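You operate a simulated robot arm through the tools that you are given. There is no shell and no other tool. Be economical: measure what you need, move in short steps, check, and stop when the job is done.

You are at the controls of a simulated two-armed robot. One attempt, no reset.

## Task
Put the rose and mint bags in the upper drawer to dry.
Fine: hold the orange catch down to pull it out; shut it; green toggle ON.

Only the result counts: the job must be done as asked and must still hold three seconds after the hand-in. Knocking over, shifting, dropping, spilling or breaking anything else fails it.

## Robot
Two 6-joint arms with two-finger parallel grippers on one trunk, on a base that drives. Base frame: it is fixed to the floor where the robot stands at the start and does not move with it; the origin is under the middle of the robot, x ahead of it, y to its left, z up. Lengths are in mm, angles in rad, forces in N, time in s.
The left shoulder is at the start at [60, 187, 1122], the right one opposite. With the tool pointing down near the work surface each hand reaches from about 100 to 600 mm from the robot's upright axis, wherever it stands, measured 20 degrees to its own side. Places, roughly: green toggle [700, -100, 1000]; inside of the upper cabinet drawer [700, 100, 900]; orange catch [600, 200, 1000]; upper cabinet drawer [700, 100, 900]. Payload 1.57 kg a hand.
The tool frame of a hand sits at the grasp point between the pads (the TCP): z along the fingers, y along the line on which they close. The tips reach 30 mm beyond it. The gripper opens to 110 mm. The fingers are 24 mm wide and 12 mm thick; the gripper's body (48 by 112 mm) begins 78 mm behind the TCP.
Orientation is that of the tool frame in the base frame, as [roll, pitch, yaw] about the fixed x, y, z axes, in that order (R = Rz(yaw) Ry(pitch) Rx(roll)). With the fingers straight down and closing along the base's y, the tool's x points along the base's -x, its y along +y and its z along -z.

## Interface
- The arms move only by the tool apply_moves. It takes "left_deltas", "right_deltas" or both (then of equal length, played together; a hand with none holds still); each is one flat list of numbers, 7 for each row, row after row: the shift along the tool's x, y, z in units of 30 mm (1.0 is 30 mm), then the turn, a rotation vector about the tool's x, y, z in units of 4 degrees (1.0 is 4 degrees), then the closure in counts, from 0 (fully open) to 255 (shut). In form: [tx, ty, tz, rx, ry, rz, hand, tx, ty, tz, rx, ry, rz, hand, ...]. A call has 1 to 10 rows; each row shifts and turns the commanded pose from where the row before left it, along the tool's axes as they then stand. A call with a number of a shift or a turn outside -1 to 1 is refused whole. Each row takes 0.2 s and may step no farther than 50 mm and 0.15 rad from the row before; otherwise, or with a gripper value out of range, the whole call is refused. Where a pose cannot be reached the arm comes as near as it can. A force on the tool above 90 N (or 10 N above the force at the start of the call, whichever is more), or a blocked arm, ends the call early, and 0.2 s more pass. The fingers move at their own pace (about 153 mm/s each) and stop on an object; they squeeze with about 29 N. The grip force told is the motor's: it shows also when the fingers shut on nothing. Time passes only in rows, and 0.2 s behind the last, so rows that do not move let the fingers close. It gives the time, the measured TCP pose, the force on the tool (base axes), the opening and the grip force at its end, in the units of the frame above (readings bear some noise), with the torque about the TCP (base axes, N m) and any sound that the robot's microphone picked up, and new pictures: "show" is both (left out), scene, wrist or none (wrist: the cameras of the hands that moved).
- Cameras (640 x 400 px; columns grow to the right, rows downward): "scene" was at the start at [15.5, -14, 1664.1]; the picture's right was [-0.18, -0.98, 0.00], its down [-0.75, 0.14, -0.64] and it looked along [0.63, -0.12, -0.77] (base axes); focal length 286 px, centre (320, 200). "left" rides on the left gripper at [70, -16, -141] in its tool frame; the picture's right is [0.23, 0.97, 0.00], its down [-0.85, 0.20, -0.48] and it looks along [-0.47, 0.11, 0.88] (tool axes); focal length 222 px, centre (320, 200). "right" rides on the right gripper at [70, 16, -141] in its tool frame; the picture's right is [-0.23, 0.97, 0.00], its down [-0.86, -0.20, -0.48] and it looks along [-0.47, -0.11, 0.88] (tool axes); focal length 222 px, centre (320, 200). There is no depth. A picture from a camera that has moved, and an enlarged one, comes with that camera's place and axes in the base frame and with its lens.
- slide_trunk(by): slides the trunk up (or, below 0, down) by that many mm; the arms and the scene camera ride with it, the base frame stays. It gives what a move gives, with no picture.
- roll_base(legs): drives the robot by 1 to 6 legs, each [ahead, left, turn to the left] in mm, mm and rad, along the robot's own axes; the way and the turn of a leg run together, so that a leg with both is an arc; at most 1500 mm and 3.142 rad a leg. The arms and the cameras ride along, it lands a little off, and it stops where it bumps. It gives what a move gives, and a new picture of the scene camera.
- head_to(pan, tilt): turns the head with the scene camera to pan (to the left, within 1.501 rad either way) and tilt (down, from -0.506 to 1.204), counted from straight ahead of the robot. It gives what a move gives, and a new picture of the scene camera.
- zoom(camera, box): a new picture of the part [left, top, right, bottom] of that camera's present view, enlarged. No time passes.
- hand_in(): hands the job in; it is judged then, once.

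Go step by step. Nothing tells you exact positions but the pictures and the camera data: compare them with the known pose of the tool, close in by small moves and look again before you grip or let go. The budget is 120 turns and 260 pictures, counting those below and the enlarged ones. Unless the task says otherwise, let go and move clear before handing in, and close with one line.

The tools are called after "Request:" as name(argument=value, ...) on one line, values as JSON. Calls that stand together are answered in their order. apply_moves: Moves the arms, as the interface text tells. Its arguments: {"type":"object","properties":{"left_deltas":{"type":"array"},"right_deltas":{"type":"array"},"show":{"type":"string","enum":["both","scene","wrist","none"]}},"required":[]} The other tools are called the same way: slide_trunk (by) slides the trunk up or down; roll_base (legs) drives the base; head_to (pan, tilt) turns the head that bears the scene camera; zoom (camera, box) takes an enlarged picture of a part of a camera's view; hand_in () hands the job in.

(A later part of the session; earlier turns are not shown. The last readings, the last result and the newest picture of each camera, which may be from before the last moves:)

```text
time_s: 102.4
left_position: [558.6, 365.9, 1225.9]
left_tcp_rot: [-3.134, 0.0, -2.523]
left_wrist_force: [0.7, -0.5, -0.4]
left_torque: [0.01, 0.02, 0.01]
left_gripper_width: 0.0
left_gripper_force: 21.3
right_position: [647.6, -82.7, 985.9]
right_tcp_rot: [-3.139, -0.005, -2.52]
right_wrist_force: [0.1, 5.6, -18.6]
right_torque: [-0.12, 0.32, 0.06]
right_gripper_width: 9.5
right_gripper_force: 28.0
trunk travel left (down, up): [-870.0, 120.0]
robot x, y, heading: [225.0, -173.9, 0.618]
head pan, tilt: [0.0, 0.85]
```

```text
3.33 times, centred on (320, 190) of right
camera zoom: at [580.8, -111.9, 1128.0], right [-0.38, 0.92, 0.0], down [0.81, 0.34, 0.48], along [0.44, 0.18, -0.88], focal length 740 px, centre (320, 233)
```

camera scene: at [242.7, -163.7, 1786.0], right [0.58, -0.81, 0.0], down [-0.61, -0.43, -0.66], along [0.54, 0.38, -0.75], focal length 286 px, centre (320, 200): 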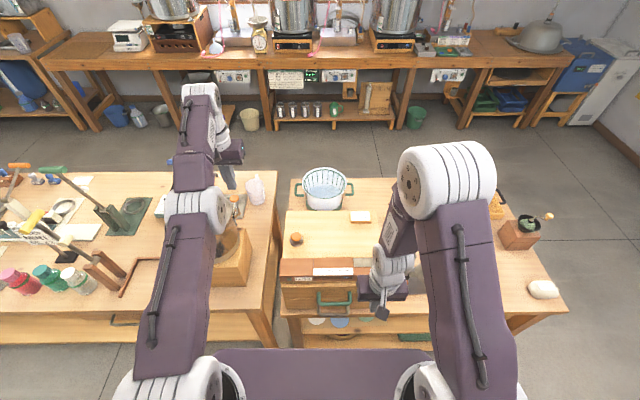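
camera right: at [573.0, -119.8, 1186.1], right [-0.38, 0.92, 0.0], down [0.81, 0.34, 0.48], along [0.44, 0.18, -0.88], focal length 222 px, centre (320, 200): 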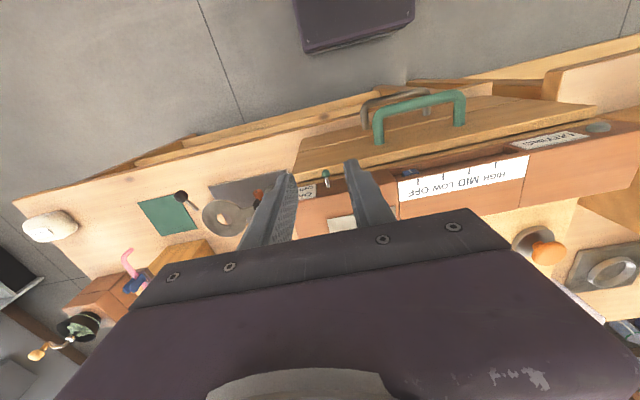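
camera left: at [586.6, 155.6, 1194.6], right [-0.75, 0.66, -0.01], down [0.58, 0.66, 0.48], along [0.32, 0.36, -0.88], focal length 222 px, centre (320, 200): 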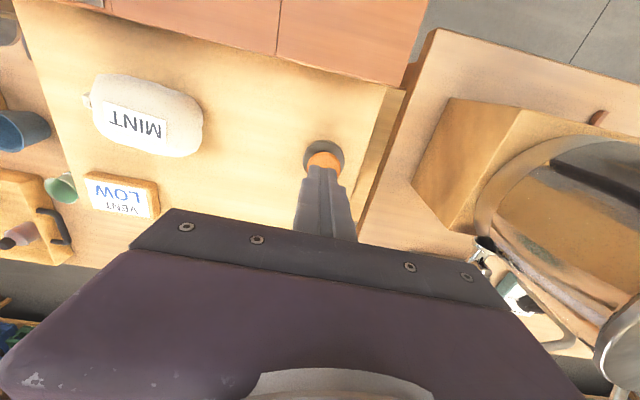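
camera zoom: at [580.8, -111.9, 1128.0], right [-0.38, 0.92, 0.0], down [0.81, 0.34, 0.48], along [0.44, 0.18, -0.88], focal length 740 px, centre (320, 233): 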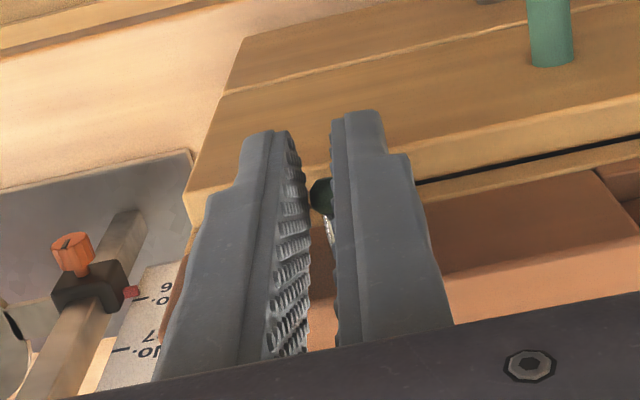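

Still held with 19 N resistance. Continue up and slightly in.

Request:
apply_moves(right_deltas=[0, 0, -0.15, 0, 0, 0, 255, -0.06, 0, -0.15, 0, 0, 0, 255], show="none")

Request:
zoom(camera="right", box=[240, 130, 400, 250])

```text
time_s: 103.0
left_position: [553.5, 365.3, 1227.6]
left_tcp_rot: [-3.133, 0.003, -2.526]
left_wrist_force: [-0.9, 0.0, -1.5]
left_torque: [0.04, -0.05, 0.0]
left_gripper_width: 0.0
left_gripper_force: 20.9
right_position: [648.9, -82.6, 997.8]
right_tcp_rot: [-3.139, 0.004, -2.518]
right_wrist_force: [-0.9, -0.1, -0.5]
right_torque: [0.03, -0.01, 0.01]
right_gripper_width: 0.1
right_gripper_force: 21.1
trunk travel left (down, up): [-870.0, 120.0]
robot x, y, heading: [226.3, -174.9, 0.62]
head pan, tilt: [0.0, 0.85]
```

```text
3.33 times, centred on (320, 190) of right
camera zoom: at [580.4, -112.4, 1138.6], right [-0.38, 0.92, 0.0], down [0.81, 0.34, 0.48], along [0.44, 0.18, -0.88], focal length 740 px, centre (320, 233)
```

zoom: 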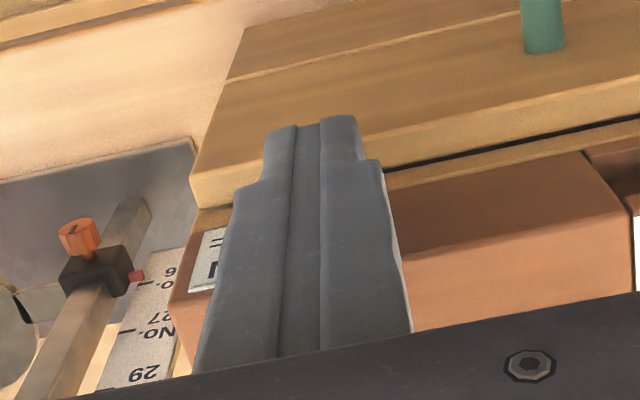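

The ball slips out of the pads. I'll push it up from below with a tilted finger instead: raise, back the base off for room, and tilt the tool forward about 56°.

Request:
apply_moves(right_deltas=[0.4, 0, 0, 0, 0, 0, 255, 0.2, 0, -0.8, 0, 0, 0, 255, 0, 0, -0.8, 0, 0, 0, 255], show="none")

Request:
roll_base(legs=[[-115, 0, 0]])

Request:
apply_moves(right_deltas=[0, 0, 0, 0, -1, 0, 255, 0, 0, 0, 0, -1, 0, 255, 0, 0, 0, 0, -1, 0, 255, 0, 0, 0, 0, -1, 0, 255, 0, 0, 0, 0, -1, 0, 255, 0, 0, 0, 0, -1, 0, 255, 0, 0, 0, 0, -1, 0, 255, 0, 0, 0, 0, -1, 0, 255, 0, 0, 0, 0, -1, 0, 255, 0, 0, 0, 0, -1, 0, 255], show="none")

Request:
apply_moves(right_deltas=[0, 0, 0, 0, -1, 0, 255, 0, 0, 0, 0, -1, 0, 255, 0, 0, 0, 0, -1, 0, 255, 0, 0, 0, 0, -1, 0, 255], show="both")

```text
time_s: 103.8
left_position: [554.2, 365.1, 1225.7]
left_tcp_rot: [-3.135, 0.003, -2.522]
left_wrist_force: [-0.5, 0.3, 0.1]
left_torque: [0.01, 0.0, 0.0]
left_gripper_width: 0.1
left_gripper_force: 21.2
right_position: [631.2, -92.4, 1044.8]
right_tcp_rot: [3.141, 0.0, -2.517]
right_wrist_force: [0.0, -0.1, 0.3]
right_torque: [0.0, -0.02, 0.01]
right_gripper_width: 0.0
right_gripper_force: 21.5
trunk travel left (down, up): [-870.0, 120.0]
robot x, y, heading: [225.3, -171.5, 0.621]
head pan, tilt: [0.0, 0.85]
```

```text
time_s: 105.0
left_position: [465.7, 301.1, 1224.7]
left_tcp_rot: [-3.135, 0.0, -2.526]
left_wrist_force: [0.4, -0.2, 0.0]
left_torque: [0.0, 0.02, 0.01]
left_gripper_width: 0.1
left_gripper_force: 21.3
right_position: [541.3, -159.7, 1042.4]
right_tcp_rot: [-3.14, -0.002, -2.52]
right_wrist_force: [1.2, 0.4, 0.3]
right_torque: [0.0, 0.0, 0.0]
right_gripper_width: 0.0
right_gripper_force: 21.4
trunk travel left (down, up): [-870.0, 120.0]
robot x, y, heading: [133.8, -243.4, 0.616]
head pan, tilt: [0.0, 0.85]
camera scene: at [150.4, -226.8, 1786.0], right [0.58, -0.82, 0.0], down [-0.61, -0.43, -0.66], along [0.54, 0.38, -0.75], focal length 286 px, centre (320, 200)
```

scene: 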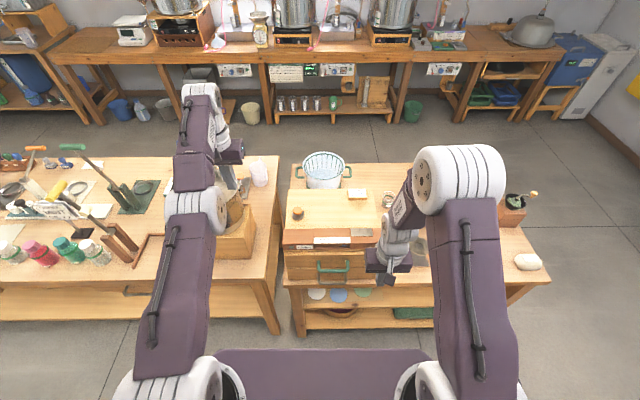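

```text
time_s: 107.2
left_position: [462.7, 298.0, 1225.2]
left_tcp_rot: [-3.134, 0.003, -2.527]
left_wrist_force: [-1.5, 0.1, 0.3]
left_torque: [0.01, 0.0, -0.02]
left_gripper_width: 0.0
left_gripper_force: 21.5
right_position: [563.3, -131.8, 1066.4]
right_tcp_rot: [-3.141, 0.686, -2.52]
right_wrist_force: [-0.6, -0.4, 0.4]
right_torque: [-0.01, 0.02, -0.02]
right_gripper_width: 0.0
right_gripper_force: 20.9
right hand out of reach, approached as far as the arm can: row 2, 8, 9, 10
trunk travel left (down, up): [-870.0, 120.0]
robot x, y, heading: [134.1, -242.3, 0.616]
head pan, tilt: [0.0, 0.85]
```

```text
time_s: 108.2
left_position: [463.3, 297.5, 1225.7]
left_tcp_rot: [-3.134, 0.003, -2.527]
left_wrist_force: [0.1, -0.1, -0.7]
left_torque: [0.03, 0.03, 0.01]
left_gripper_width: 0.0
left_gripper_force: 21.1
right_position: [605.9, -87.4, 1172.7]
right_tcp_rot: [-3.141, 0.964, -2.52]
right_wrist_force: [0.9, -0.2, 0.7]
right_torque: [0.0, 0.02, 0.01]
right_gripper_width: 0.0
right_gripper_force: 21.4
right hand out of reach, approached as far as the arm can: row 1, 2, 3, 4
trunk travel left (down, up): [-870.0, 120.0]
robot x, y, heading: [134.1, -240.3, 0.616]
head pan, tilt: [0.0, 0.85]
camera scene: at [147.1, -229.1, 1786.0], right [0.58, -0.82, 0.0], down [-0.61, -0.43, -0.66], along [0.54, 0.38, -0.75], focal length 286 px, centre (320, 200)
camera right: at [468.4, -165.4, 1196.8], right [-0.46, 0.87, 0.19], down [0.19, -0.11, 0.98], along [0.87, 0.49, -0.12], focal length 222 px, centre (320, 200)
```

scene: 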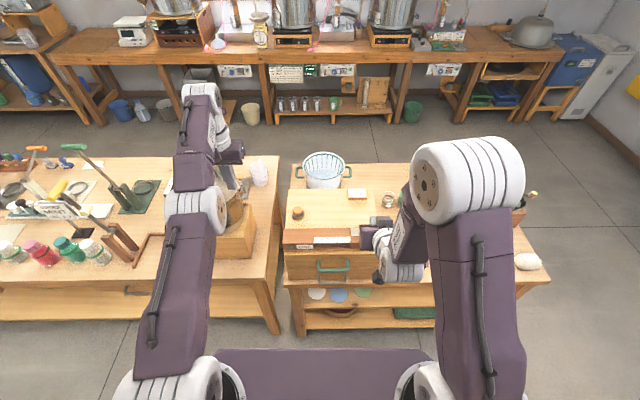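
right: 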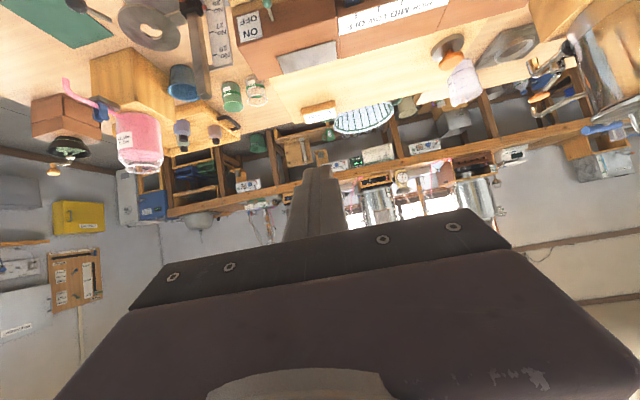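

The tool is tilted, but to get down to the knob at this tilt the trunk has to go lower. First I free the left arm from its stretched pose (as worked for the right) so that it stays clear.

Request:
apply_moves(left_deltas=[0.5, -0.9, 0.5, 0, 0, 0, 255, 0.5, -0.9, 0.5, 0, 0, 0, 255, 0.5, -0.9, 0.5, 0, 0, 0, 255, 1, 0, 0, 0, 0, 0, 255, 1, 0, 0, 0, 0, 0, 255, 1, 0, 0, 0, 0, 0, 255, 1, 0, 0, 0, 0, 0, 255], show="scene")

```text
time_s: 109.8
left_position: [497.0, 258.6, 1218.7]
left_tcp_rot: [-3.135, -0.001, -2.527]
left_wrist_force: [-0.5, -0.3, -0.1]
left_torque: [-0.05, 0.04, 0.01]
left_gripper_width: 0.0
left_gripper_force: 21.0
left hand out of reach, approached as far as the arm can: row 1, 2, 3, 4, 5, 6, 7
right_position: [605.7, -85.2, 1172.4]
right_tcp_rot: [-3.139, 0.963, -2.519]
right_wrist_force: [0.8, -0.2, 0.3]
right_torque: [0.03, 0.02, 0.03]
right_gripper_width: 0.0
right_gripper_force: 21.4
trunk travel left (down, up): [-870.0, 120.0]
robot x, y, heading: [132.6, -240.8, 0.619]
head pan, tilt: [0.0, 0.85]
camera scene: at [147.6, -228.8, 1786.0], right [0.58, -0.82, 0.0], down [-0.61, -0.43, -0.66], along [0.54, 0.38, -0.75], focal length 286 px, centre (320, 200)
```

scene: 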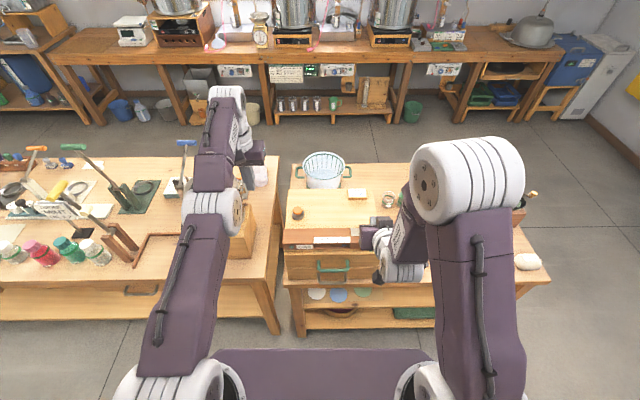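

Try again, further across and downward.

Request:
apply_moves(left_deltas=[0.5, -0.9, 0.5, 0, 0, 0, 255, 0.5, -0.9, 0.5, 0, 0, 0, 255, 0.5, -0.9, 0.9, 0, 0, 0, 255, 0.5, -0.9, 0.9, 0, 0, 0, 255, 0.5, -0.5, 0.9, 0, 0, 0, 255], show="none")

```text
time_s: 111.0
left_position: [574.5, 147.3, 1127.3]
left_tcp_rot: [-3.134, 0.0, -2.528]
left_wrist_force: [0.1, -0.2, 0.1]
left_torque: [-0.02, -0.01, -0.01]
left_gripper_width: 0.1
left_gripper_force: 21.4
left hand out of reach, approached as far as the arm can: row 1, 2, 3, 4, 5
right_position: [606.0, -85.8, 1172.3]
right_tcp_rot: [-3.138, 0.962, -2.519]
right_wrist_force: [0.9, -0.6, 0.2]
right_torque: [-0.02, -0.01, 0.03]
right_gripper_width: 0.0
right_gripper_force: 21.4
trunk travel left (down, up): [-870.0, 120.0]
robot x, y, heading: [130.4, -240.4, 0.615]
head pan, tilt: [0.0, 0.85]
```

Request:
apply_moves(left_deltas=[0.6, -0.8, 0.7, 0, 0, 0, 255, 0.8, -0.6, 0.7, 0, 0, 0, 255, 0.9, -0.3, 0.4, 0, 0, 0, 255], show="none")

```text
time_s: 111.8
left_position: [595.6, 79.8, 1072.7]
left_tcp_rot: [-3.136, 0.001, -2.527]
left_wrist_force: [0.1, -0.8, -0.3]
left_torque: [-0.01, 0.02, 0.01]
left_gripper_width: 0.0
left_gripper_force: 21.3
left hand out of reach, approached as far as the arm can: row 1, 2, 3
right_position: [606.1, -86.3, 1172.3]
right_tcp_rot: [-3.141, 0.961, -2.519]
right_wrist_force: [0.2, 0.3, 0.2]
right_torque: [-0.03, 0.03, -0.02]
right_gripper_width: 0.0
right_gripper_force: 21.5
trunk travel left (down, up): [-870.0, 120.0]
robot x, y, heading: [132.6, -238.4, 0.617]
head pan, tilt: [0.0, 0.85]
```

Request:
apply_moves(left_deltas=[1, 0, 0.5, 0, 0, 0, 255, 1, 0, 0, 0, 0, 0, 255, 1, 0, 0, 0, 0, 0, 255], show="scene")

```text
time_s: 112.6
left_position: [600.3, 53.5, 1052.9]
left_tcp_rot: [-3.135, 0.002, -2.528]
left_wrist_force: [0.6, -0.2, 0.0]
left_torque: [-0.01, -0.01, -0.01]
left_gripper_width: 0.2
left_gripper_force: 21.5
left hand out of reach, approached as far as the arm can: row 1, 2, 3
right_position: [605.3, -86.3, 1172.6]
right_tcp_rot: [-3.14, 0.961, -2.52]
right_wrist_force: [-0.1, 0.2, 0.3]
right_torque: [0.01, 0.04, -0.01]
right_gripper_width: 0.0
right_gripper_force: 21.0
trunk travel left (down, up): [-870.0, 120.0]
robot x, y, heading: [129.9, -239.1, 0.616]
head pan, tilt: [0.0, 0.85]
camera scene: at [147.6, -229.1, 1786.0], right [0.58, -0.82, 0.0], down [-0.61, -0.43, -0.66], along [0.54, 0.38, -0.75], focal length 286 px, centre (320, 200)
```

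scene: 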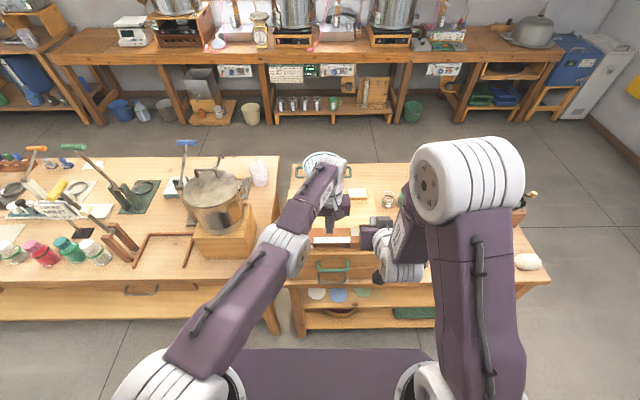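

Better idea: pinch the thin shaft just above the ball with the very tips, so the ball is caught beneath them when I lift. I untilt the right hand and move the left one away to the left.

Request:
apply_moves(left_deltas=[0, 0.5, -0.5, 0, 0, 0, 255, 0, 0.9, -0.5, 0, 0, 0, 255, 0, 0.9, -0.5, 0, 0, 0, 255, 0, 0.9, -0.5, 0, 0, 0, 255, 0, 0, 0, 0, 0, 0, 255, 0, 0, 0, 0, 0, 0, 255, 0, 0, 0, 0, 0, 0, 255, 0, 0, 0, 0, 0, 0, 255, 0, 0, 0, 0, 0, 0, 255, 0, 0, 0, 0, 0, 0, 255], right_deltas=[0, 0, 0, 0, 1, 0, 255, 0, 0, 0, 0, 1, 0, 255, 0, 0, 0, 0, 1, 0, 255, 0, 0, 0, 0, 1, 0, 255, 0, 0, 0, 0, 1, 0, 255, 0, 0, 0, 0, 1, 0, 255, 0, 0, 0, 0, 1, 0, 255, 0, 0, 0, 0, 1, 0, 255, 0, 0, 0, 0, 1, 0, 255, 0, 0, 0, 0, 1, 0, 255], show="none")

Request:
apply_moves(right_deltas=[0, 0, 0, 0, 1, 0, 255, 0, 0, 0, 0, 1, 0, 255, 0, 0, 0, 0, 1, 0, 255, 0, 0, 0, 0, 0.81, 0, 162], show="both")

```text
time_s: 114.8
left_position: [576.5, 141.0, 1110.5]
left_tcp_rot: [-3.135, 0.001, -2.527]
left_wrist_force: [0.6, -0.2, 0.1]
left_torque: [0.0, 0.03, 0.04]
left_gripper_width: 0.1
left_gripper_force: 21.2
left hand out of reach, approached as far as the arm can: row 1, 2, 3, 4
right_position: [615.8, -95.9, 1174.3]
right_tcp_rot: [-3.085, 0.512, -2.522]
right_wrist_force: [-0.7, 0.1, -0.4]
right_torque: [0.0, -0.03, -0.01]
right_gripper_width: 0.0
right_gripper_force: 21.3
right hand out of reach, approached as far as the arm can: row 7, 8, 9, 10
trunk travel left (down, up): [-870.0, 120.0]
robot x, y, heading: [130.4, -236.3, 0.617]
head pan, tilt: [0.0, 0.85]
```

```text
time_s: 115.8
left_position: [576.5, 140.6, 1110.2]
left_tcp_rot: [-3.134, -0.001, -2.528]
left_wrist_force: [0.1, -0.8, 0.0]
left_torque: [-0.02, 0.0, 0.02]
left_gripper_width: 0.0
left_gripper_force: 21.1
right_position: [625.7, -102.0, 1176.6]
right_tcp_rot: [-3.044, 0.383, -2.536]
right_wrist_force: [1.3, 0.3, -0.6]
right_torque: [0.0, -0.01, 0.01]
right_gripper_width: 40.2
right_gripper_force: 0.1
right hand out of reach, approached as far as the arm can: row 1, 2, 3
trunk travel left (down, up): [-870.0, 120.0]
robot x, y, heading: [132.0, -235.2, 0.615]
head pan, tilt: [0.0, 0.85]
camera scene: at [148.1, -228.6, 1786.0], right [0.58, -0.82, 0.0], down [-0.61, -0.43, -0.66], along [0.54, 0.38, -0.75], focal length 286 px, centre (320, 200)
camera right: at [512.6, -146.2, 1279.5], right [-0.35, 0.94, 0.0], down [0.59, 0.22, 0.78], along [0.73, 0.27, -0.63], focal length 222 px, centre (320, 200)
```

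scene: 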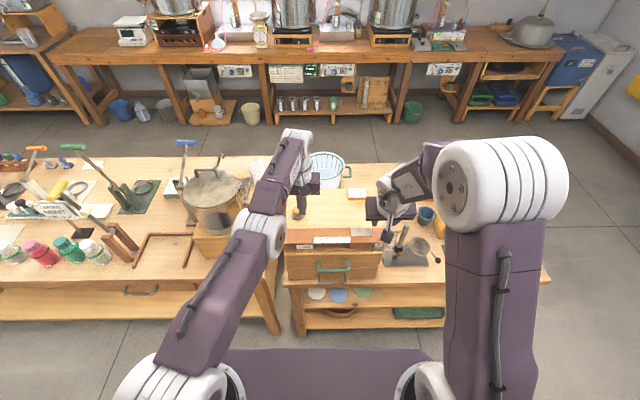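
right: 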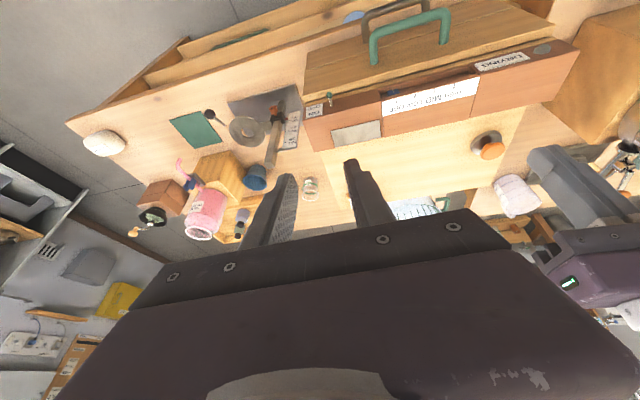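

Finish straightening while lowering.

Request:
apply_moves(right_deltas=[0.1, 0, 0.6, -0.233, 0.905, -0.127, 162, 0.1, 0, 0.6, -0.233, 0.905, -0.127, 162, 0.1, 0, 0.6, -0.233, 0.905, -0.127, 162, 0, 0, 0.6, -0.233, 0.905, -0.127, 162, 0, 0, 0.6, -0.233, 0.905, -0.127, 162, 0, 0, 0.6, -0.233, 0.905, -0.127, 162], show="wrist")

```text
time_s: 117.2
left_position: [577.7, 140.8, 1110.4]
left_tcp_rot: [-3.134, -0.001, -2.526]
left_wrist_force: [0.6, 0.1, -0.2]
left_torque: [-0.02, 0.0, 0.01]
left_gripper_width: 0.1
left_gripper_force: 21.2
right_position: [591.7, -116.6, 1046.0]
right_tcp_rot: [-3.065, 0.096, -2.51]
right_wrist_force: [0.0, -1.1, 0.2]
right_torque: [-0.04, 0.0, -0.05]
right_gripper_width: 40.2
right_gripper_force: 0.2
right hand out of reach, approached as far as the arm can: row 2, 3, 4, 5, 6
trunk travel left (down, up): [-870.0, 120.0]
robot x, y, heading: [135.2, -233.4, 0.617]
head pan, tilt: [0.0, 0.85]
camera right: at [507.9, -145.3, 1177.8], right [-0.38, 0.92, -0.05], down [0.74, 0.34, 0.57], along [0.55, 0.18, -0.82], focal length 222 px, centre (320, 200)
```

right: 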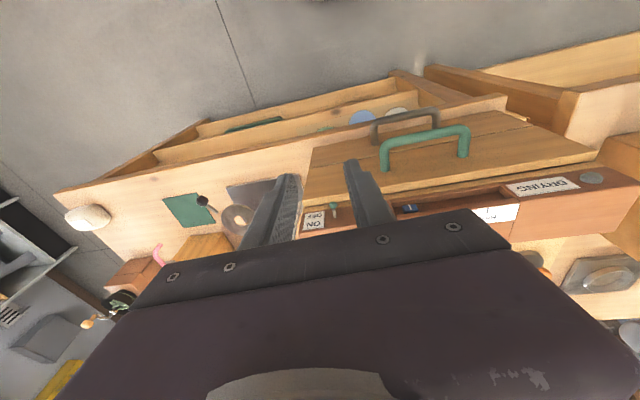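

Request:
apply_moves(right_deltas=[0, 0, 0, -0.55, 0.68, 0, 162, 0, 0, 0, -0.55, 0.68, 0, 162, -0.9, -0.1, 0, 0, 0, 0, 200, -0.9, -0.1, 0, 0, 0, 0, 200], show="none")

Request:
zoom(camera="right", box=[240, 110, 400, 230])

```text
time_s: 118.2
left_position: [578.3, 141.8, 1110.0]
left_tcp_rot: [-3.134, -0.001, -2.528]
left_wrist_force: [0.0, -0.5, 0.4]
left_torque: [-0.01, -0.01, 0.03]
left_gripper_width: 0.0
left_gripper_force: 20.9
right_position: [623.2, -97.0, 1040.8]
right_tcp_rot: [-3.042, 0.111, -2.509]
right_wrist_force: [0.0, 0.6, 0.2]
right_torque: [-0.02, -0.01, -0.01]
right_gripper_width: 23.7
right_gripper_force: 0.1
right hand out of reach, approached as far as the arm can: row 1, 2, 3, 4
trunk travel left (down, up): [-870.0, 120.0]
robot x, y, heading: [132.3, -236.4, 0.613]
head pan, tilt: [0.0, 0.85]
```

```text
3.33 times, centred on (320, 170) of right
camera zoom: at [536.5, -124.3, 1171.7], right [-0.38, 0.92, -0.07], down [0.73, 0.35, 0.59], along [0.57, 0.17, -0.81], focal length 740 px, centre (320, 300)
```

zoom: 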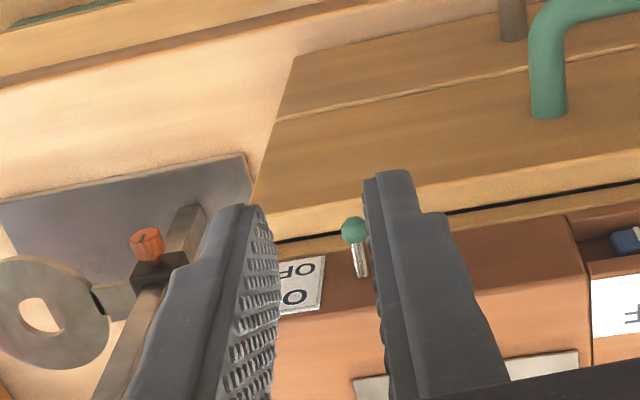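

The wrist holds a slight (6°) tilt, which I can account for. Move forward and partly down, then look.

Request:
apply_moves(right_deltas=[-0.6, 0.16, 0, 0, 0, 0, 200, -0.1, 0, 0.8, 0, 0, 0, 200], show="none")

Request:
zoom(camera="right", box=[240, 110, 400, 230])

```text
time_s: 118.8
left_position: [577.9, 142.6, 1109.2]
left_tcp_rot: [-3.135, 0.001, -2.527]
left_wrist_force: [0.8, -0.1, 0.1]
left_torque: [-0.02, 0.02, -0.02]
left_gripper_width: 0.2
left_gripper_force: 21.9
right_position: [624.3, -91.9, 1008.4]
right_tcp_rot: [-3.051, 0.105, -2.51]
right_wrist_force: [0.6, -0.5, 0.3]
right_torque: [0.0, 0.01, 0.05]
right_gripper_width: 23.8
right_gripper_force: 0.1
right hand out of reach, approached as far as the arm can: row 1, 2
trunk travel left (down, up): [-870.0, 120.0]
robot x, y, heading: [133.2, -239.4, 0.615]
head pan, tilt: [0.0, 0.85]
```

```text
3.33 times, centred on (320, 170) of right
camera zoom: at [539.5, -119.6, 1139.0], right [-0.38, 0.92, -0.06], down [0.74, 0.35, 0.58], along [0.56, 0.18, -0.81], focal length 740 px, centre (320, 300)
```

zoom: 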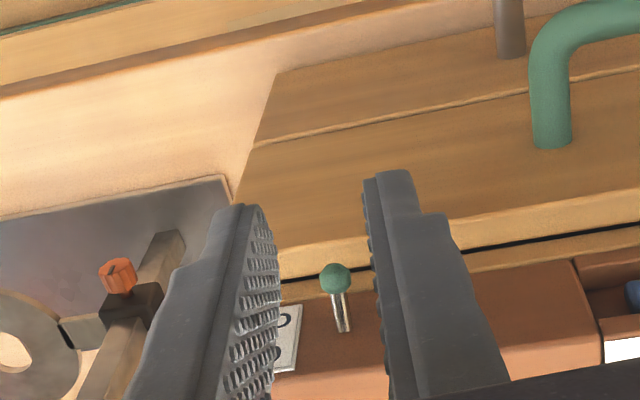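

The arm is at a joint limit here. Draw the hand back, drive the base forward 110 mm (as where it worked before), then straighten.

Request:
apply_moves(right_deltas=[0.8, 0, -0.5, 0, 0, 0, 200, 0.9, 0, -0.5, 0, 0, 0, 200, 0.9, 0, 0, 0, 0, 0, 200, 0.9, 0, 0, 0, 0, 0, 200], show="none")

Request:
roll_base(legs=[[110, 0, 0]])

Request:
apply_moves(right_deltas=[0, 0, 0, -0.6, 0.7, 0, 200, 0, 0, 0, -0.6, 0.7, 0, 200], show="wrist")

```text
time_s: 119.8
left_position: [576.0, 143.0, 1110.7]
left_tcp_rot: [-3.134, 0.002, -2.527]
left_wrist_force: [0.4, 0.0, 0.2]
left_torque: [-0.01, -0.03, 0.01]
left_gripper_width: 0.0
left_gripper_force: 20.9
right_position: [533.4, -150.9, 1027.7]
right_tcp_rot: [-3.065, 0.097, -2.51]
right_wrist_force: [-0.4, 0.0, 0.0]
right_torque: [0.02, -0.01, 0.0]
right_gripper_width: 24.0
right_gripper_force: 0.1
trunk travel left (down, up): [-870.0, 120.0]
robot x, y, heading: [135.1, -239.6, 0.618]
head pan, tilt: [0.0, 0.85]
```

```text
time_s: 121.0
left_position: [665.3, 202.6, 1112.1]
left_tcp_rot: [-3.135, 0.004, -2.527]
left_wrist_force: [-0.3, -0.3, -0.9]
left_torque: [0.0, 0.0, -0.05]
left_gripper_width: 0.0
left_gripper_force: 21.1
right_position: [624.3, -89.1, 1029.2]
right_tcp_rot: [-3.066, 0.1, -2.51]
right_wrist_force: [-0.6, -0.5, -0.9]
right_torque: [0.01, -0.04, -0.04]
right_gripper_width: 23.9
right_gripper_force: 0.0
trunk travel left (down, up): [-870.0, 120.0]
robot x, y, heading: [222.2, -173.5, 0.619]
head pan, tilt: [0.0, 0.85]
camera scene: at [235.1, -167.1, 1786.1], right [0.58, -0.82, 0.0], down [-0.61, -0.43, -0.66], along [0.54, 0.38, -0.75], focal length 286 px, centre (320, 200)
```

scene: 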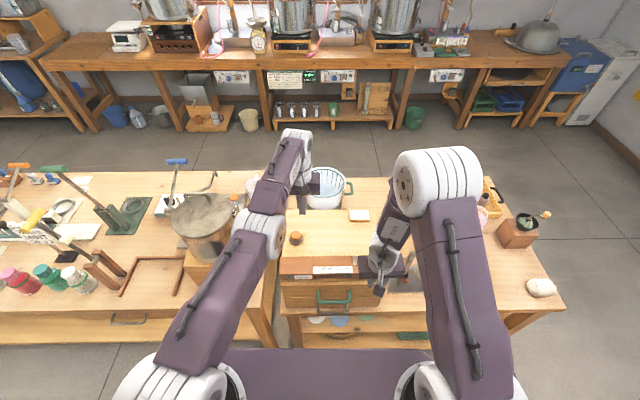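

```text
time_s: 121.6
left_position: [666.5, 204.0, 1111.4]
left_tcp_rot: [-3.135, 0.003, -2.529]
left_wrist_force: [-0.1, -0.4, 0.5]
left_torque: [-0.01, -0.01, 0.0]
left_gripper_width: 0.0
left_gripper_force: 20.9
right_position: [634.7, -79.8, 1029.1]
right_tcp_rot: [-3.088, 0.127, -2.513]
right_wrist_force: [-0.8, 0.4, 0.4]
right_torque: [0.0, 0.0, 0.03]
right_gripper_width: 23.9
right_gripper_force: 0.1
right hand out of reach, approached as far as the arm can: row 2
trunk travel left (down, up): [-870.0, 120.0]
robot x, y, heading: [222.7, -177.1, 0.61]
head pan, tilt: [0.0, 0.85]
camera right: at [549.7, -114.3, 1160.0], right [-0.38, 0.92, -0.02], down [0.74, 0.32, 0.59], along [0.56, 0.21, -0.8], focal length 222 px, centre (320, 200)
```

right: 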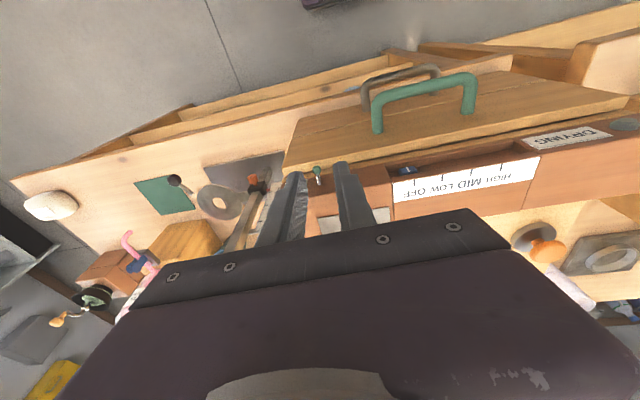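

Working with the small tilt, close the offset: slightly forward, 8 mm right, and down.

Request:
apply_moves(right_deltas=[-0.24, -0.22, 0, 0, 0, 0, 200, 0, 0, 0.75, 0, 0, 0, 200], show="none")

Request:
zoom(camera="right", box=[260, 125, 380, 215])

```text
time_s: 122.2
left_position: [666.8, 204.7, 1111.3]
left_tcp_rot: [-3.135, 0.002, -2.527]
left_wrist_force: [0.4, 1.7, 0.4]
left_torque: [-0.01, -0.01, 0.01]
left_gripper_width: 0.0
left_gripper_force: 21.4
right_position: [643.1, -58.1, 1024.6]
right_tcp_rot: [3.104, 0.166, -2.514]
right_wrist_force: [0.5, -0.2, -0.4]
right_torque: [0.03, -0.02, -0.04]
right_gripper_width: 23.6
right_gripper_force: 0.1
right hand out of reach, approached as far as the arm can: row 1, 2
trunk travel left (down, up): [-870.0, 120.0]
robot x, y, heading: [227.2, -176.8, 0.617]
head pan, tilt: [0.0, 0.85]
```

```text
4.44 times, centred on (320, 170) of right
camera zoom: at [560.9, -104.3, 1153.2], right [-0.39, 0.92, 0.07], down [0.75, 0.27, 0.6], along [0.53, 0.29, -0.79], focal length 987 px, centre (320, 333)
```

zoom: 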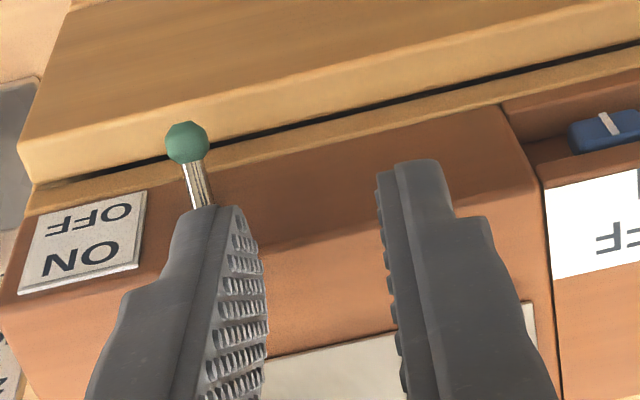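

The arm is in an awkward branch. I go up and out to the right to free its wrist, and straighten it there.

Request:
apply_moves(right_deltas=[0.3, 0, -0.9, 0, 0, 0, 200, 0.3, -0.5, -0.9, 0, 0, 0, 200, 0, -0.9, -0.9, 0, 0, 0, 200, 0, -0.9, -0.6, 0, 0, 0, 200, 0, -0.9, -0.6, 0, 0, 0, 200, 0, -0.9, 0, 0, 0, 0, 200, 0, -0.9, 0, 0, 0, 0, 200, 0, 0, 0, 0.18, 0.8, 0, 200, 0, 0, 0, 0.18, 0.8, 0, 200, 0, 0, 0, 0.18, 0.8, 0, 200], show="scene")

```text
time_s: 124.4
left_position: [669.7, 204.2, 1110.3]
left_tcp_rot: [-3.134, 0.0, -2.53]
left_wrist_force: [-0.2, -0.1, 0.6]
left_torque: [0.02, 0.01, 0.01]
left_gripper_width: 0.2
left_gripper_force: 21.4
right_position: [709.7, -199.3, 1104.0]
right_tcp_rot: [3.102, -0.087, -2.501]
right_wrist_force: [-0.1, 0.7, -0.1]
right_torque: [0.01, 0.02, 0.0]
right_gripper_width: 23.7
right_gripper_force: 0.1
right hand out of reach, approached as far as the arm can: row 1
trunk travel left (down, up): [-870.0, 120.0]
robot x, y, heading: [223.2, -173.3, 0.611]
head pan, tilt: [0.0, 0.85]
camera scene: at [239.0, -165.3, 1786.0], right [0.58, -0.82, 0.0], down [-0.61, -0.43, -0.66], along [0.54, 0.38, -0.75], focal length 286 px, centre (320, 200)
```

scene: 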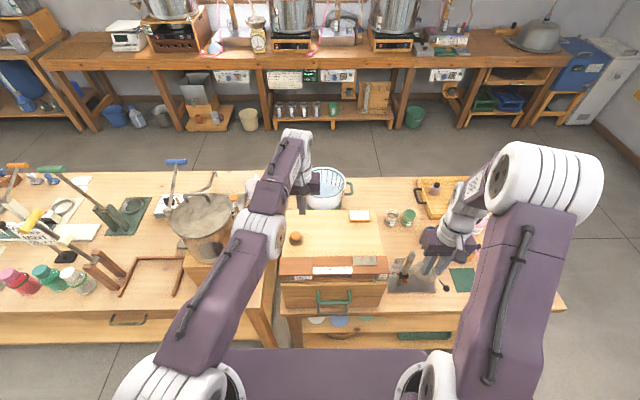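

Free again. Straighten, and return in front of the toggle.

Request:
apply_moves(right_deltas=[0, 0, 0, 0.28, -0.62, 0.13, 200, 0, 0, 0, 0.28, -0.62, 0.13, 200, -0.04, 0.87, 0.42, 0, 0, 0, 200, -0.04, 0.87, 0.42, 0, 0, 0, 200, -0.04, 0.87, 0.42, 0, 0, 0, 200, -0.04, 0.87, 0.42, 0, 0, 0, 200, -0.04, 0.87, 0.42, 0, 0, 0, 200], show="none")

Request:
zoom(camera="right", box=[240, 110, 400, 230])

```text
time_s: 126.0
left_position: [668.1, 206.4, 1109.4]
left_tcp_rot: [-3.136, 0.0, -2.529]
left_wrist_force: [-0.3, 0.3, -0.2]
left_torque: [-0.03, 0.01, 0.01]
left_gripper_width: 0.0
left_gripper_force: 21.4
right_position: [635.5, -89.6, 1040.4]
right_tcp_rot: [-3.14, -0.001, -2.521]
right_wrist_force: [-0.7, 0.1, -0.3]
right_torque: [0.01, 0.02, 0.01]
right_gripper_width: 23.6
right_gripper_force: 0.0
trunk travel left (down, up): [-870.0, 120.0]
robot x, y, heading: [224.4, -174.5, 0.611]
head pan, tilt: [0.0, 0.85]
```

```text
3.33 times, centred on (320, 170) of right
camera zoom: at [569.0, -118.5, 1182.2], right [-0.38, 0.92, 0.0], down [0.81, 0.34, 0.48], along [0.44, 0.18, -0.88], focal length 740 px, centre (320, 300)
```

zoom: 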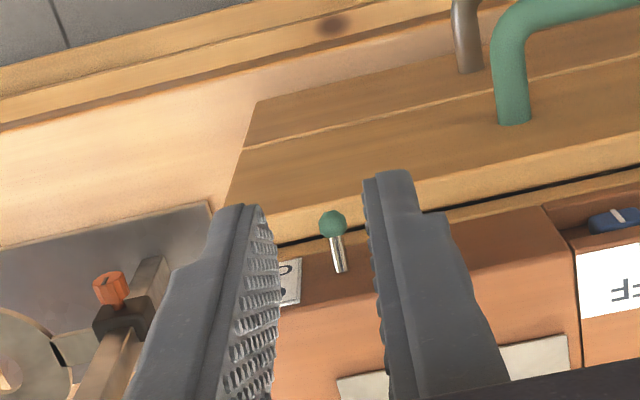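

Vertical again, the knob 22 mm ahead. Advance 20 mm and descend so the tips end just above the ball.

Request:
apply_moves(right_deltas=[-0.67, -0.04, 0, 0, 0, 0, 200, 0, 0, 0.75, 0, 0, 0, 200, 0, 0, 0.65, 0, 0, 0, 200], show="none")

Request:
zoom(camera="right", box=[260, 135, 380, 225])

```text
time_s: 126.8
left_position: [668.4, 204.0, 1108.9]
left_tcp_rot: [-3.136, 0.001, -2.53]
left_wrist_force: [-0.8, -1.1, 0.2]
left_torque: [-0.01, 0.05, 0.03]
left_gripper_width: 0.1
left_gripper_force: 21.5
right_position: [654.4, -80.2, 998.4]
right_tcp_rot: [-3.141, 0.0, -2.521]
right_wrist_force: [-0.7, 0.3, -0.1]
right_torque: [-0.01, -0.04, -0.01]
right_gripper_width: 23.9
right_gripper_force: 0.0
trunk travel left (down, up): [-870.0, 120.0]
robot x, y, heading: [221.7, -172.5, 0.614]
head pan, tilt: [0.0, 0.85]
```

```text
4.44 times, centred on (320, 180) of right
camera zoom: at [587.3, -109.3, 1140.1], right [-0.38, 0.92, 0.0], down [0.81, 0.34, 0.48], along [0.44, 0.18, -0.88], focal length 987 px, centre (320, 289)
```

zoom: 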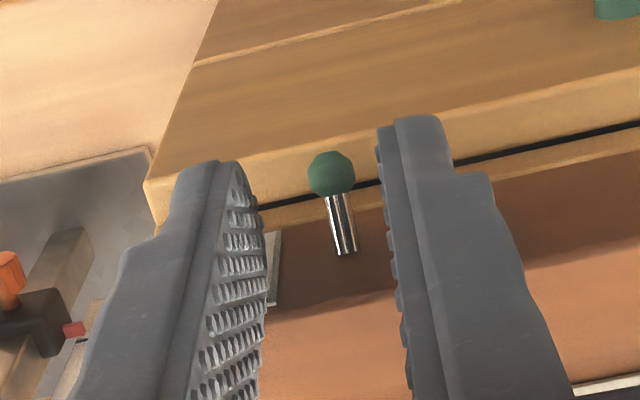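

The tips are ~4 mm above the ball's top with the shaft between them. Close on the shaft.

Request:
apply_moves(right_deltas=[0, 0, 0.03, 0, 0, 0, 255, 0, 0, 0, 0, 0, 0, 255], show="none")

Request:
zoom(camera="right", box=[260, 135, 380, 225])

```text
time_s: 127.4
left_position: [667.3, 203.2, 1110.1]
left_tcp_rot: [-3.135, 0.001, -2.529]
left_wrist_force: [-0.1, 0.7, -1.0]
left_torque: [-0.03, 0.03, 0.0]
left_gripper_width: 0.2
left_gripper_force: 21.2
right_position: [653.5, -80.4, 998.2]
right_tcp_rot: [-3.141, 0.0, -2.52]
right_wrist_force: [0.4, -0.1, 0.5]
right_torque: [0.0, -0.03, -0.03]
right_gripper_width: 0.1
right_gripper_force: 21.0
trunk travel left (down, up): [-870.0, 120.0]
robot x, y, heading: [227.4, -176.7, 0.616]
head pan, tilt: [0.0, 0.85]
```

```text
4.44 times, centred on (320, 180) of right
camera zoom: at [587.2, -109.6, 1139.5], right [-0.38, 0.92, 0.0], down [0.81, 0.34, 0.48], along [0.44, 0.18, -0.88], focal length 987 px, centre (320, 289)
```

zoom: 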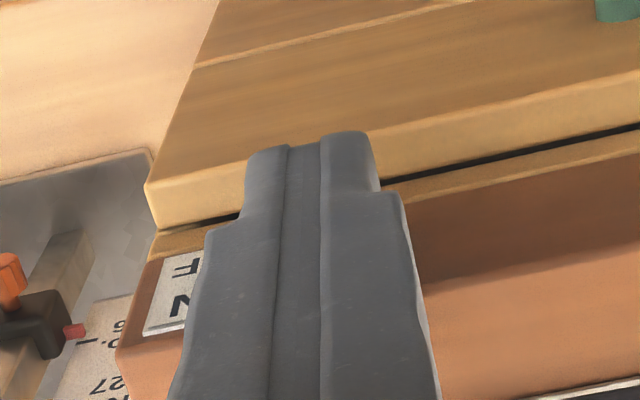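

Nothing between the tips, so the lever is shallower than thought. I'll pinch the ball well inside the pads and follow a flatter arc (2 mm out, then back in).

Request:
apply_moves(right_deltas=[0.13, 0, 0, 0, 0, 0, 190, 0, 0, 0.6, 0, 0, 0, 190, 0, 0, 0.6, 0, 0, 0, 190, 0, 0, 0, 0, 0, 0, 255, 0, 0, 0, 0, 0, 0, 255], show="none")

Request:
zoom(camera="right", box=[260, 145, 380, 235])

```text
time_s: 128.6
left_position: [664.1, 202.7, 1113.8]
left_tcp_rot: [-3.134, 0.006, -2.528]
left_wrist_force: [0.5, -0.3, 0.6]
left_torque: [-0.04, -0.02, 0.0]
left_gripper_width: 0.2
left_gripper_force: 21.7
right_position: [648.2, -81.2, 967.1]
right_tcp_rot: [-3.138, 0.013, -2.523]
right_wrist_force: [5.4, -4.1, 64.6]
right_torque: [0.41, -0.53, 0.09]
right_gripper_width: 8.9
right_gripper_force: 28.1
trunk travel left (down, up): [-870.0, 120.0]
robot x, y, heading: [219.9, -179.9, 0.616]
head pan, tilt: [0.0, 0.85]
```

```text
4.44 times, centred on (320, 190) of right
camera zoom: at [580.8, -111.4, 1106.5], right [-0.38, 0.92, 0.0], down [0.81, 0.33, 0.49], along [0.45, 0.19, -0.87], focal length 987 px, centre (320, 244)
```

zoom: 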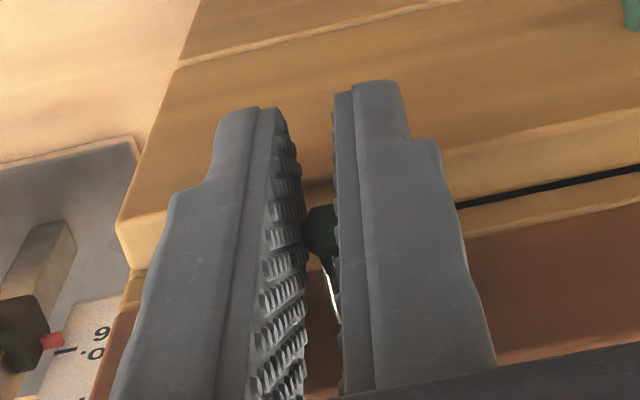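

Ball held deep in the pads (the tips rest on the drawer top). Lift along the flat arc.

Request:
apply_moves(right_deltas=[0.02, 0, -0.22, 0, 0, 0, 255, 0.04, 0, -0.14, 0, 0, 0, 255, 0.02, 0, -0.14, 0, 0, 0, 255, -0.02, 0, -0.12, 0, 0, 0, 255], show="none")

Request:
zoom(camera="right", box=[260, 145, 380, 235])

```text
time_s: 129.6
left_position: [666.9, 206.2, 1108.8]
left_tcp_rot: [-3.132, -0.001, -2.53]
left_wrist_force: [-0.3, 0.3, 0.2]
left_torque: [0.01, -0.02, -0.02]
left_gripper_width: 0.0
left_gripper_force: 21.3
right_position: [649.4, -82.1, 978.9]
right_tcp_rot: [-3.139, -0.005, -2.521]
right_wrist_force: [-10.6, 9.9, -18.6]
right_torque: [-0.05, 0.44, 0.1]
right_gripper_width: 9.2
right_gripper_force: 27.4
trunk travel left (down, up): [-870.0, 120.0]
robot x, y, heading: [219.6, -173.6, 0.619]
head pan, tilt: [0.0, 0.85]
```

```text
4.44 times, centred on (320, 190) of right
camera zoom: at [582.5, -110.1, 1121.3], right [-0.38, 0.92, 0.0], down [0.81, 0.34, 0.48], along [0.44, 0.18, -0.88], focal length 987 px, centre (320, 244)
```

zoom: 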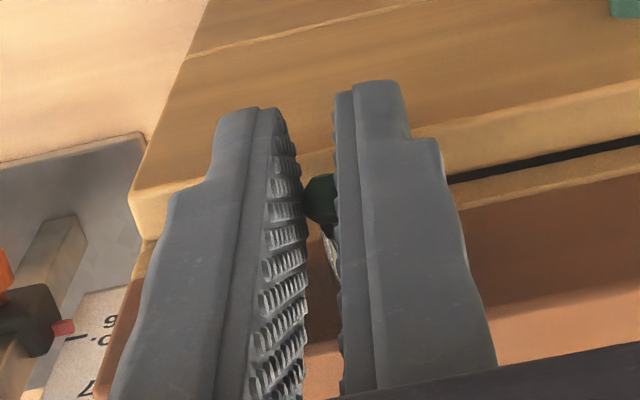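

Friction isn't enough to flip it. Instead I'll come from the right side with the closed fingers tilted ~45° sideways, slip the tip under the ball and lift. First release and rise, move right, and tilt.

Request:
apply_moves(right_deltas=[0, 0, 0, 0, 0, 0, 190, 0.2, 0, -0.4, 0, 0, 0, 190, 0.3, 0, -0.9, 0, 0, 0, 190, 0, -0.9, -0.9, 0, 0, 0, 255, 0, -0.9, -0.6, 0, 0, 0, 255, 0, -0.9, 0, 0, 0, 0, 255], show="none")

Request:
apply_moves(right_deltas=[0, 0, 0, -1, 0, 0, 255, 0, 0, 0, -1, 0, 0, 255, 0, 0, 0, -1, 0, 0, 255, 0, 0, 0, -1, 0, 0, 255, 0, 0, 0, -1, 0, 0, 255, 0, 0, 0, -1, 0, 0, 255, 0, 0, 0, -1, 0, 0, 255, 0, 0, 0, -1, 0, 0, 255, 0, 0, 0, -1, 0, 0, 255, 0, 0, 0, -1, 0, 0, 255], show="both")

```text
time_s: 131.0
left_position: [668.0, 203.3, 1109.7]
left_tcp_rot: [-3.135, 0.001, -2.529]
left_wrist_force: [0.5, -0.3, 0.2]
left_torque: [0.02, -0.02, -0.06]
left_gripper_width: 0.0
left_gripper_force: 21.6
right_position: [684.8, -157.5, 1064.1]
right_tcp_rot: [3.14, -0.002, -2.521]
right_wrist_force: [-0.2, -0.2, 0.1]
right_torque: [0.0, -0.01, 0.0]
right_gripper_width: 0.0
right_gripper_force: 21.5
trunk travel left (down, up): [-870.0, 120.0]
robot x, y, heading: [222.9, -178.3, 0.618]
head pan, tilt: [0.0, 0.85]
```

```text
time_s: 133.2
left_position: [668.0, 204.8, 1110.7]
left_tcp_rot: [-3.136, 0.002, -2.528]
left_wrist_force: [0.3, -0.8, 0.2]
left_torque: [0.03, -0.02, 0.0]
left_gripper_width: 0.0
left_gripper_force: 21.5
right_position: [685.6, -157.4, 1063.3]
right_tcp_rot: [2.445, -0.001, -2.519]
right_wrist_force: [-0.4, -0.6, -0.6]
right_torque: [-0.01, -0.01, 0.0]
right_gripper_width: 0.0
right_gripper_force: 21.3
trunk travel left (down, up): [-870.0, 120.0]
robot x, y, heading: [227.3, -178.3, 0.616]
head pan, tilt: [0.0, 0.85]
camera scene: at [238.7, -165.7, 1786.0], right [0.58, -0.82, 0.0], down [-0.61, -0.43, -0.66], along [0.54, 0.38, -0.75], focal length 286 px, centre (320, 200)
camera right: at [673.6, -263.5, 1183.0], right [-0.25, 0.74, 0.63], down [0.96, 0.12, 0.24], along [0.1, 0.66, -0.74], focal length 222 px, centre (320, 200)
```

scene: 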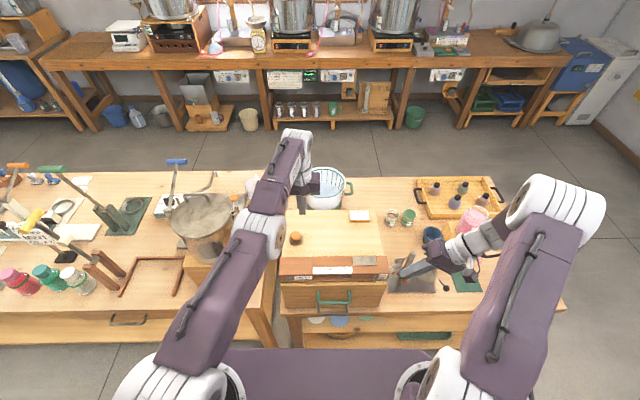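
right: 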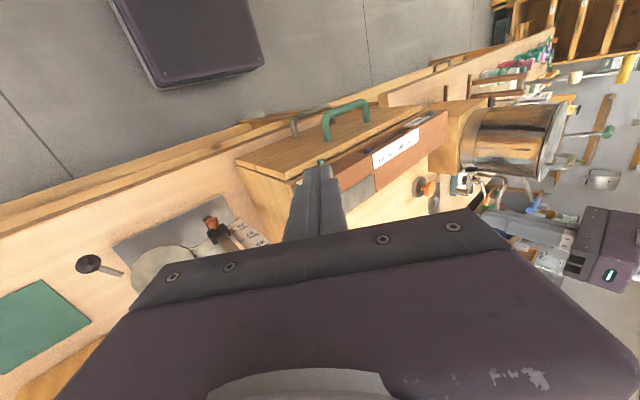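

The sideways tilt works. Tilt a bit more, and lower the hand to just below ball height, to the right of and in front of the drawer.

Request:
apply_moves(right_deltas=[0, 0, 0, -1, 0, 0, 255, 0, 0, 0, -1, 0, 0, 255, 0, 0, 0, -1, 0, 0, 255, -0.03, -0.79, 0.53, 0, 0, 0, 255, -0.03, -0.79, 0.53, 0, 0, 0, 255, -0.03, -0.79, 0.53, 0, 0, 0, 255], show="wrist")

Request:
zoom(camera="right", box=[260, 110, 400, 215])

```text
time_s: 134.6
left_position: [668.5, 203.7, 1110.6]
left_tcp_rot: [-3.133, -0.001, -2.529]
left_wrist_force: [-0.1, 0.7, 0.6]
left_torque: [0.0, 0.01, -0.01]
left_gripper_width: 0.3
left_gripper_force: 21.4
right_position: [691.6, -161.1, 978.0]
right_tcp_rot: [2.234, 0.003, -2.522]
right_wrist_force: [0.5, -0.1, -0.3]
right_torque: [0.01, 0.03, -0.02]
right_gripper_width: 0.0
right_gripper_force: 21.3
trunk travel left (down, up): [-870.0, 120.0]
robot x, y, heading: [222.2, -176.6, 0.617]
head pan, tilt: [0.0, 0.85]
camera right: at [693.0, -286.0, 1078.0], right [-0.16, 0.62, 0.77], down [0.99, 0.09, 0.14], along [0.02, 0.78, -0.63], focal length 222 px, centre (320, 200)
```

right: 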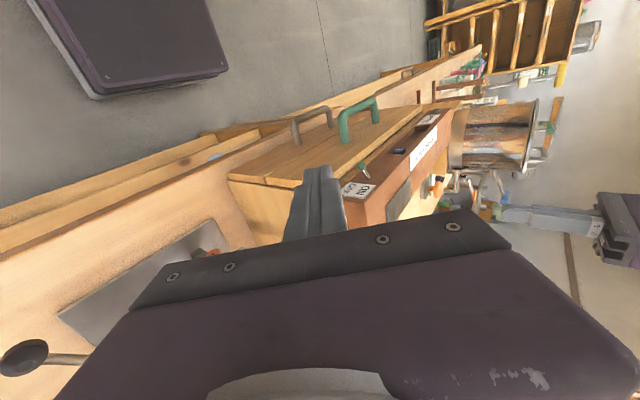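

```text
3.81 times, centred on (330, 162) of right
camera zoom: at [693.0, -286.0, 1078.0], right [-0.16, 0.62, 0.77], down [0.99, 0.09, 0.14], along [0.02, 0.78, -0.63], focal length 846 px, centre (282, 343)
```

zoom: 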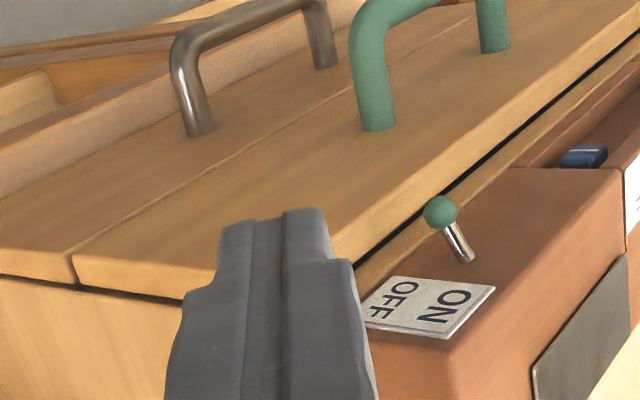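

Excellent view: the lever sits only ~20° below level. I lower below ball height, then slide left under it.

Request:
apply_moves(right_deltas=[-0.32, -0.76, 0.6, 0, 0, 0, 255, 0, 0.51, 0.66, 0, 0, 0, 255, 0, 0.41, 0.53, 0, 0, 0, 255], show="none")

Request:
zoom(camera="right", box=[260, 110, 400, 215])

```text
time_s: 135.6
left_position: [675.5, 187.7, 1112.1]
left_tcp_rot: [-3.141, 0.007, -2.543]
left_wrist_force: [-0.8, 0.5, 0.0]
left_torque: [-0.06, -0.05, 0.01]
left_gripper_width: 0.0
left_gripper_force: 21.5
right_position: [687.9, -140.3, 950.4]
right_tcp_rot: [2.259, 0.024, -2.552]
right_wrist_force: [27.5, -75.2, 6.9]
right_torque: [-0.93, -0.34, -0.32]
right_gripper_width: 0.0
right_gripper_force: 21.4
trunk travel left (down, up): [-870.0, 120.0]
robot x, y, heading: [227.5, -180.7, 0.599]
head pan, tilt: [0.0, 0.85]
stopped in row 3 (right hand): the force on the tool passed its limit (the readings are from after the stop); the commanded pose is now the measured one
```

```text
3.81 times, centred on (330, 162) of right
camera zoom: at [682.9, -263.9, 1050.8], right [-0.17, 0.63, 0.76], down [0.98, 0.06, 0.17], along [0.06, 0.77, -0.63], focal length 846 px, centre (282, 343)
```

zoom: 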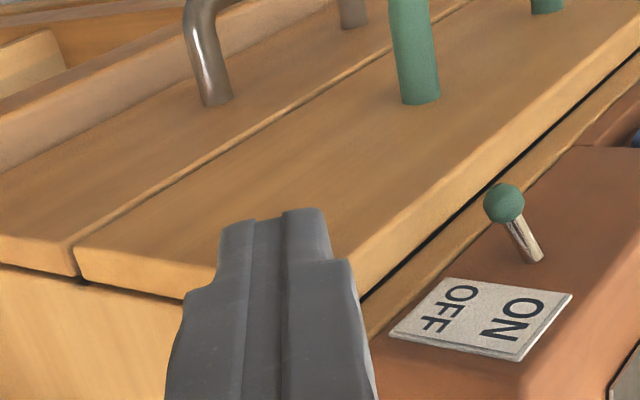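

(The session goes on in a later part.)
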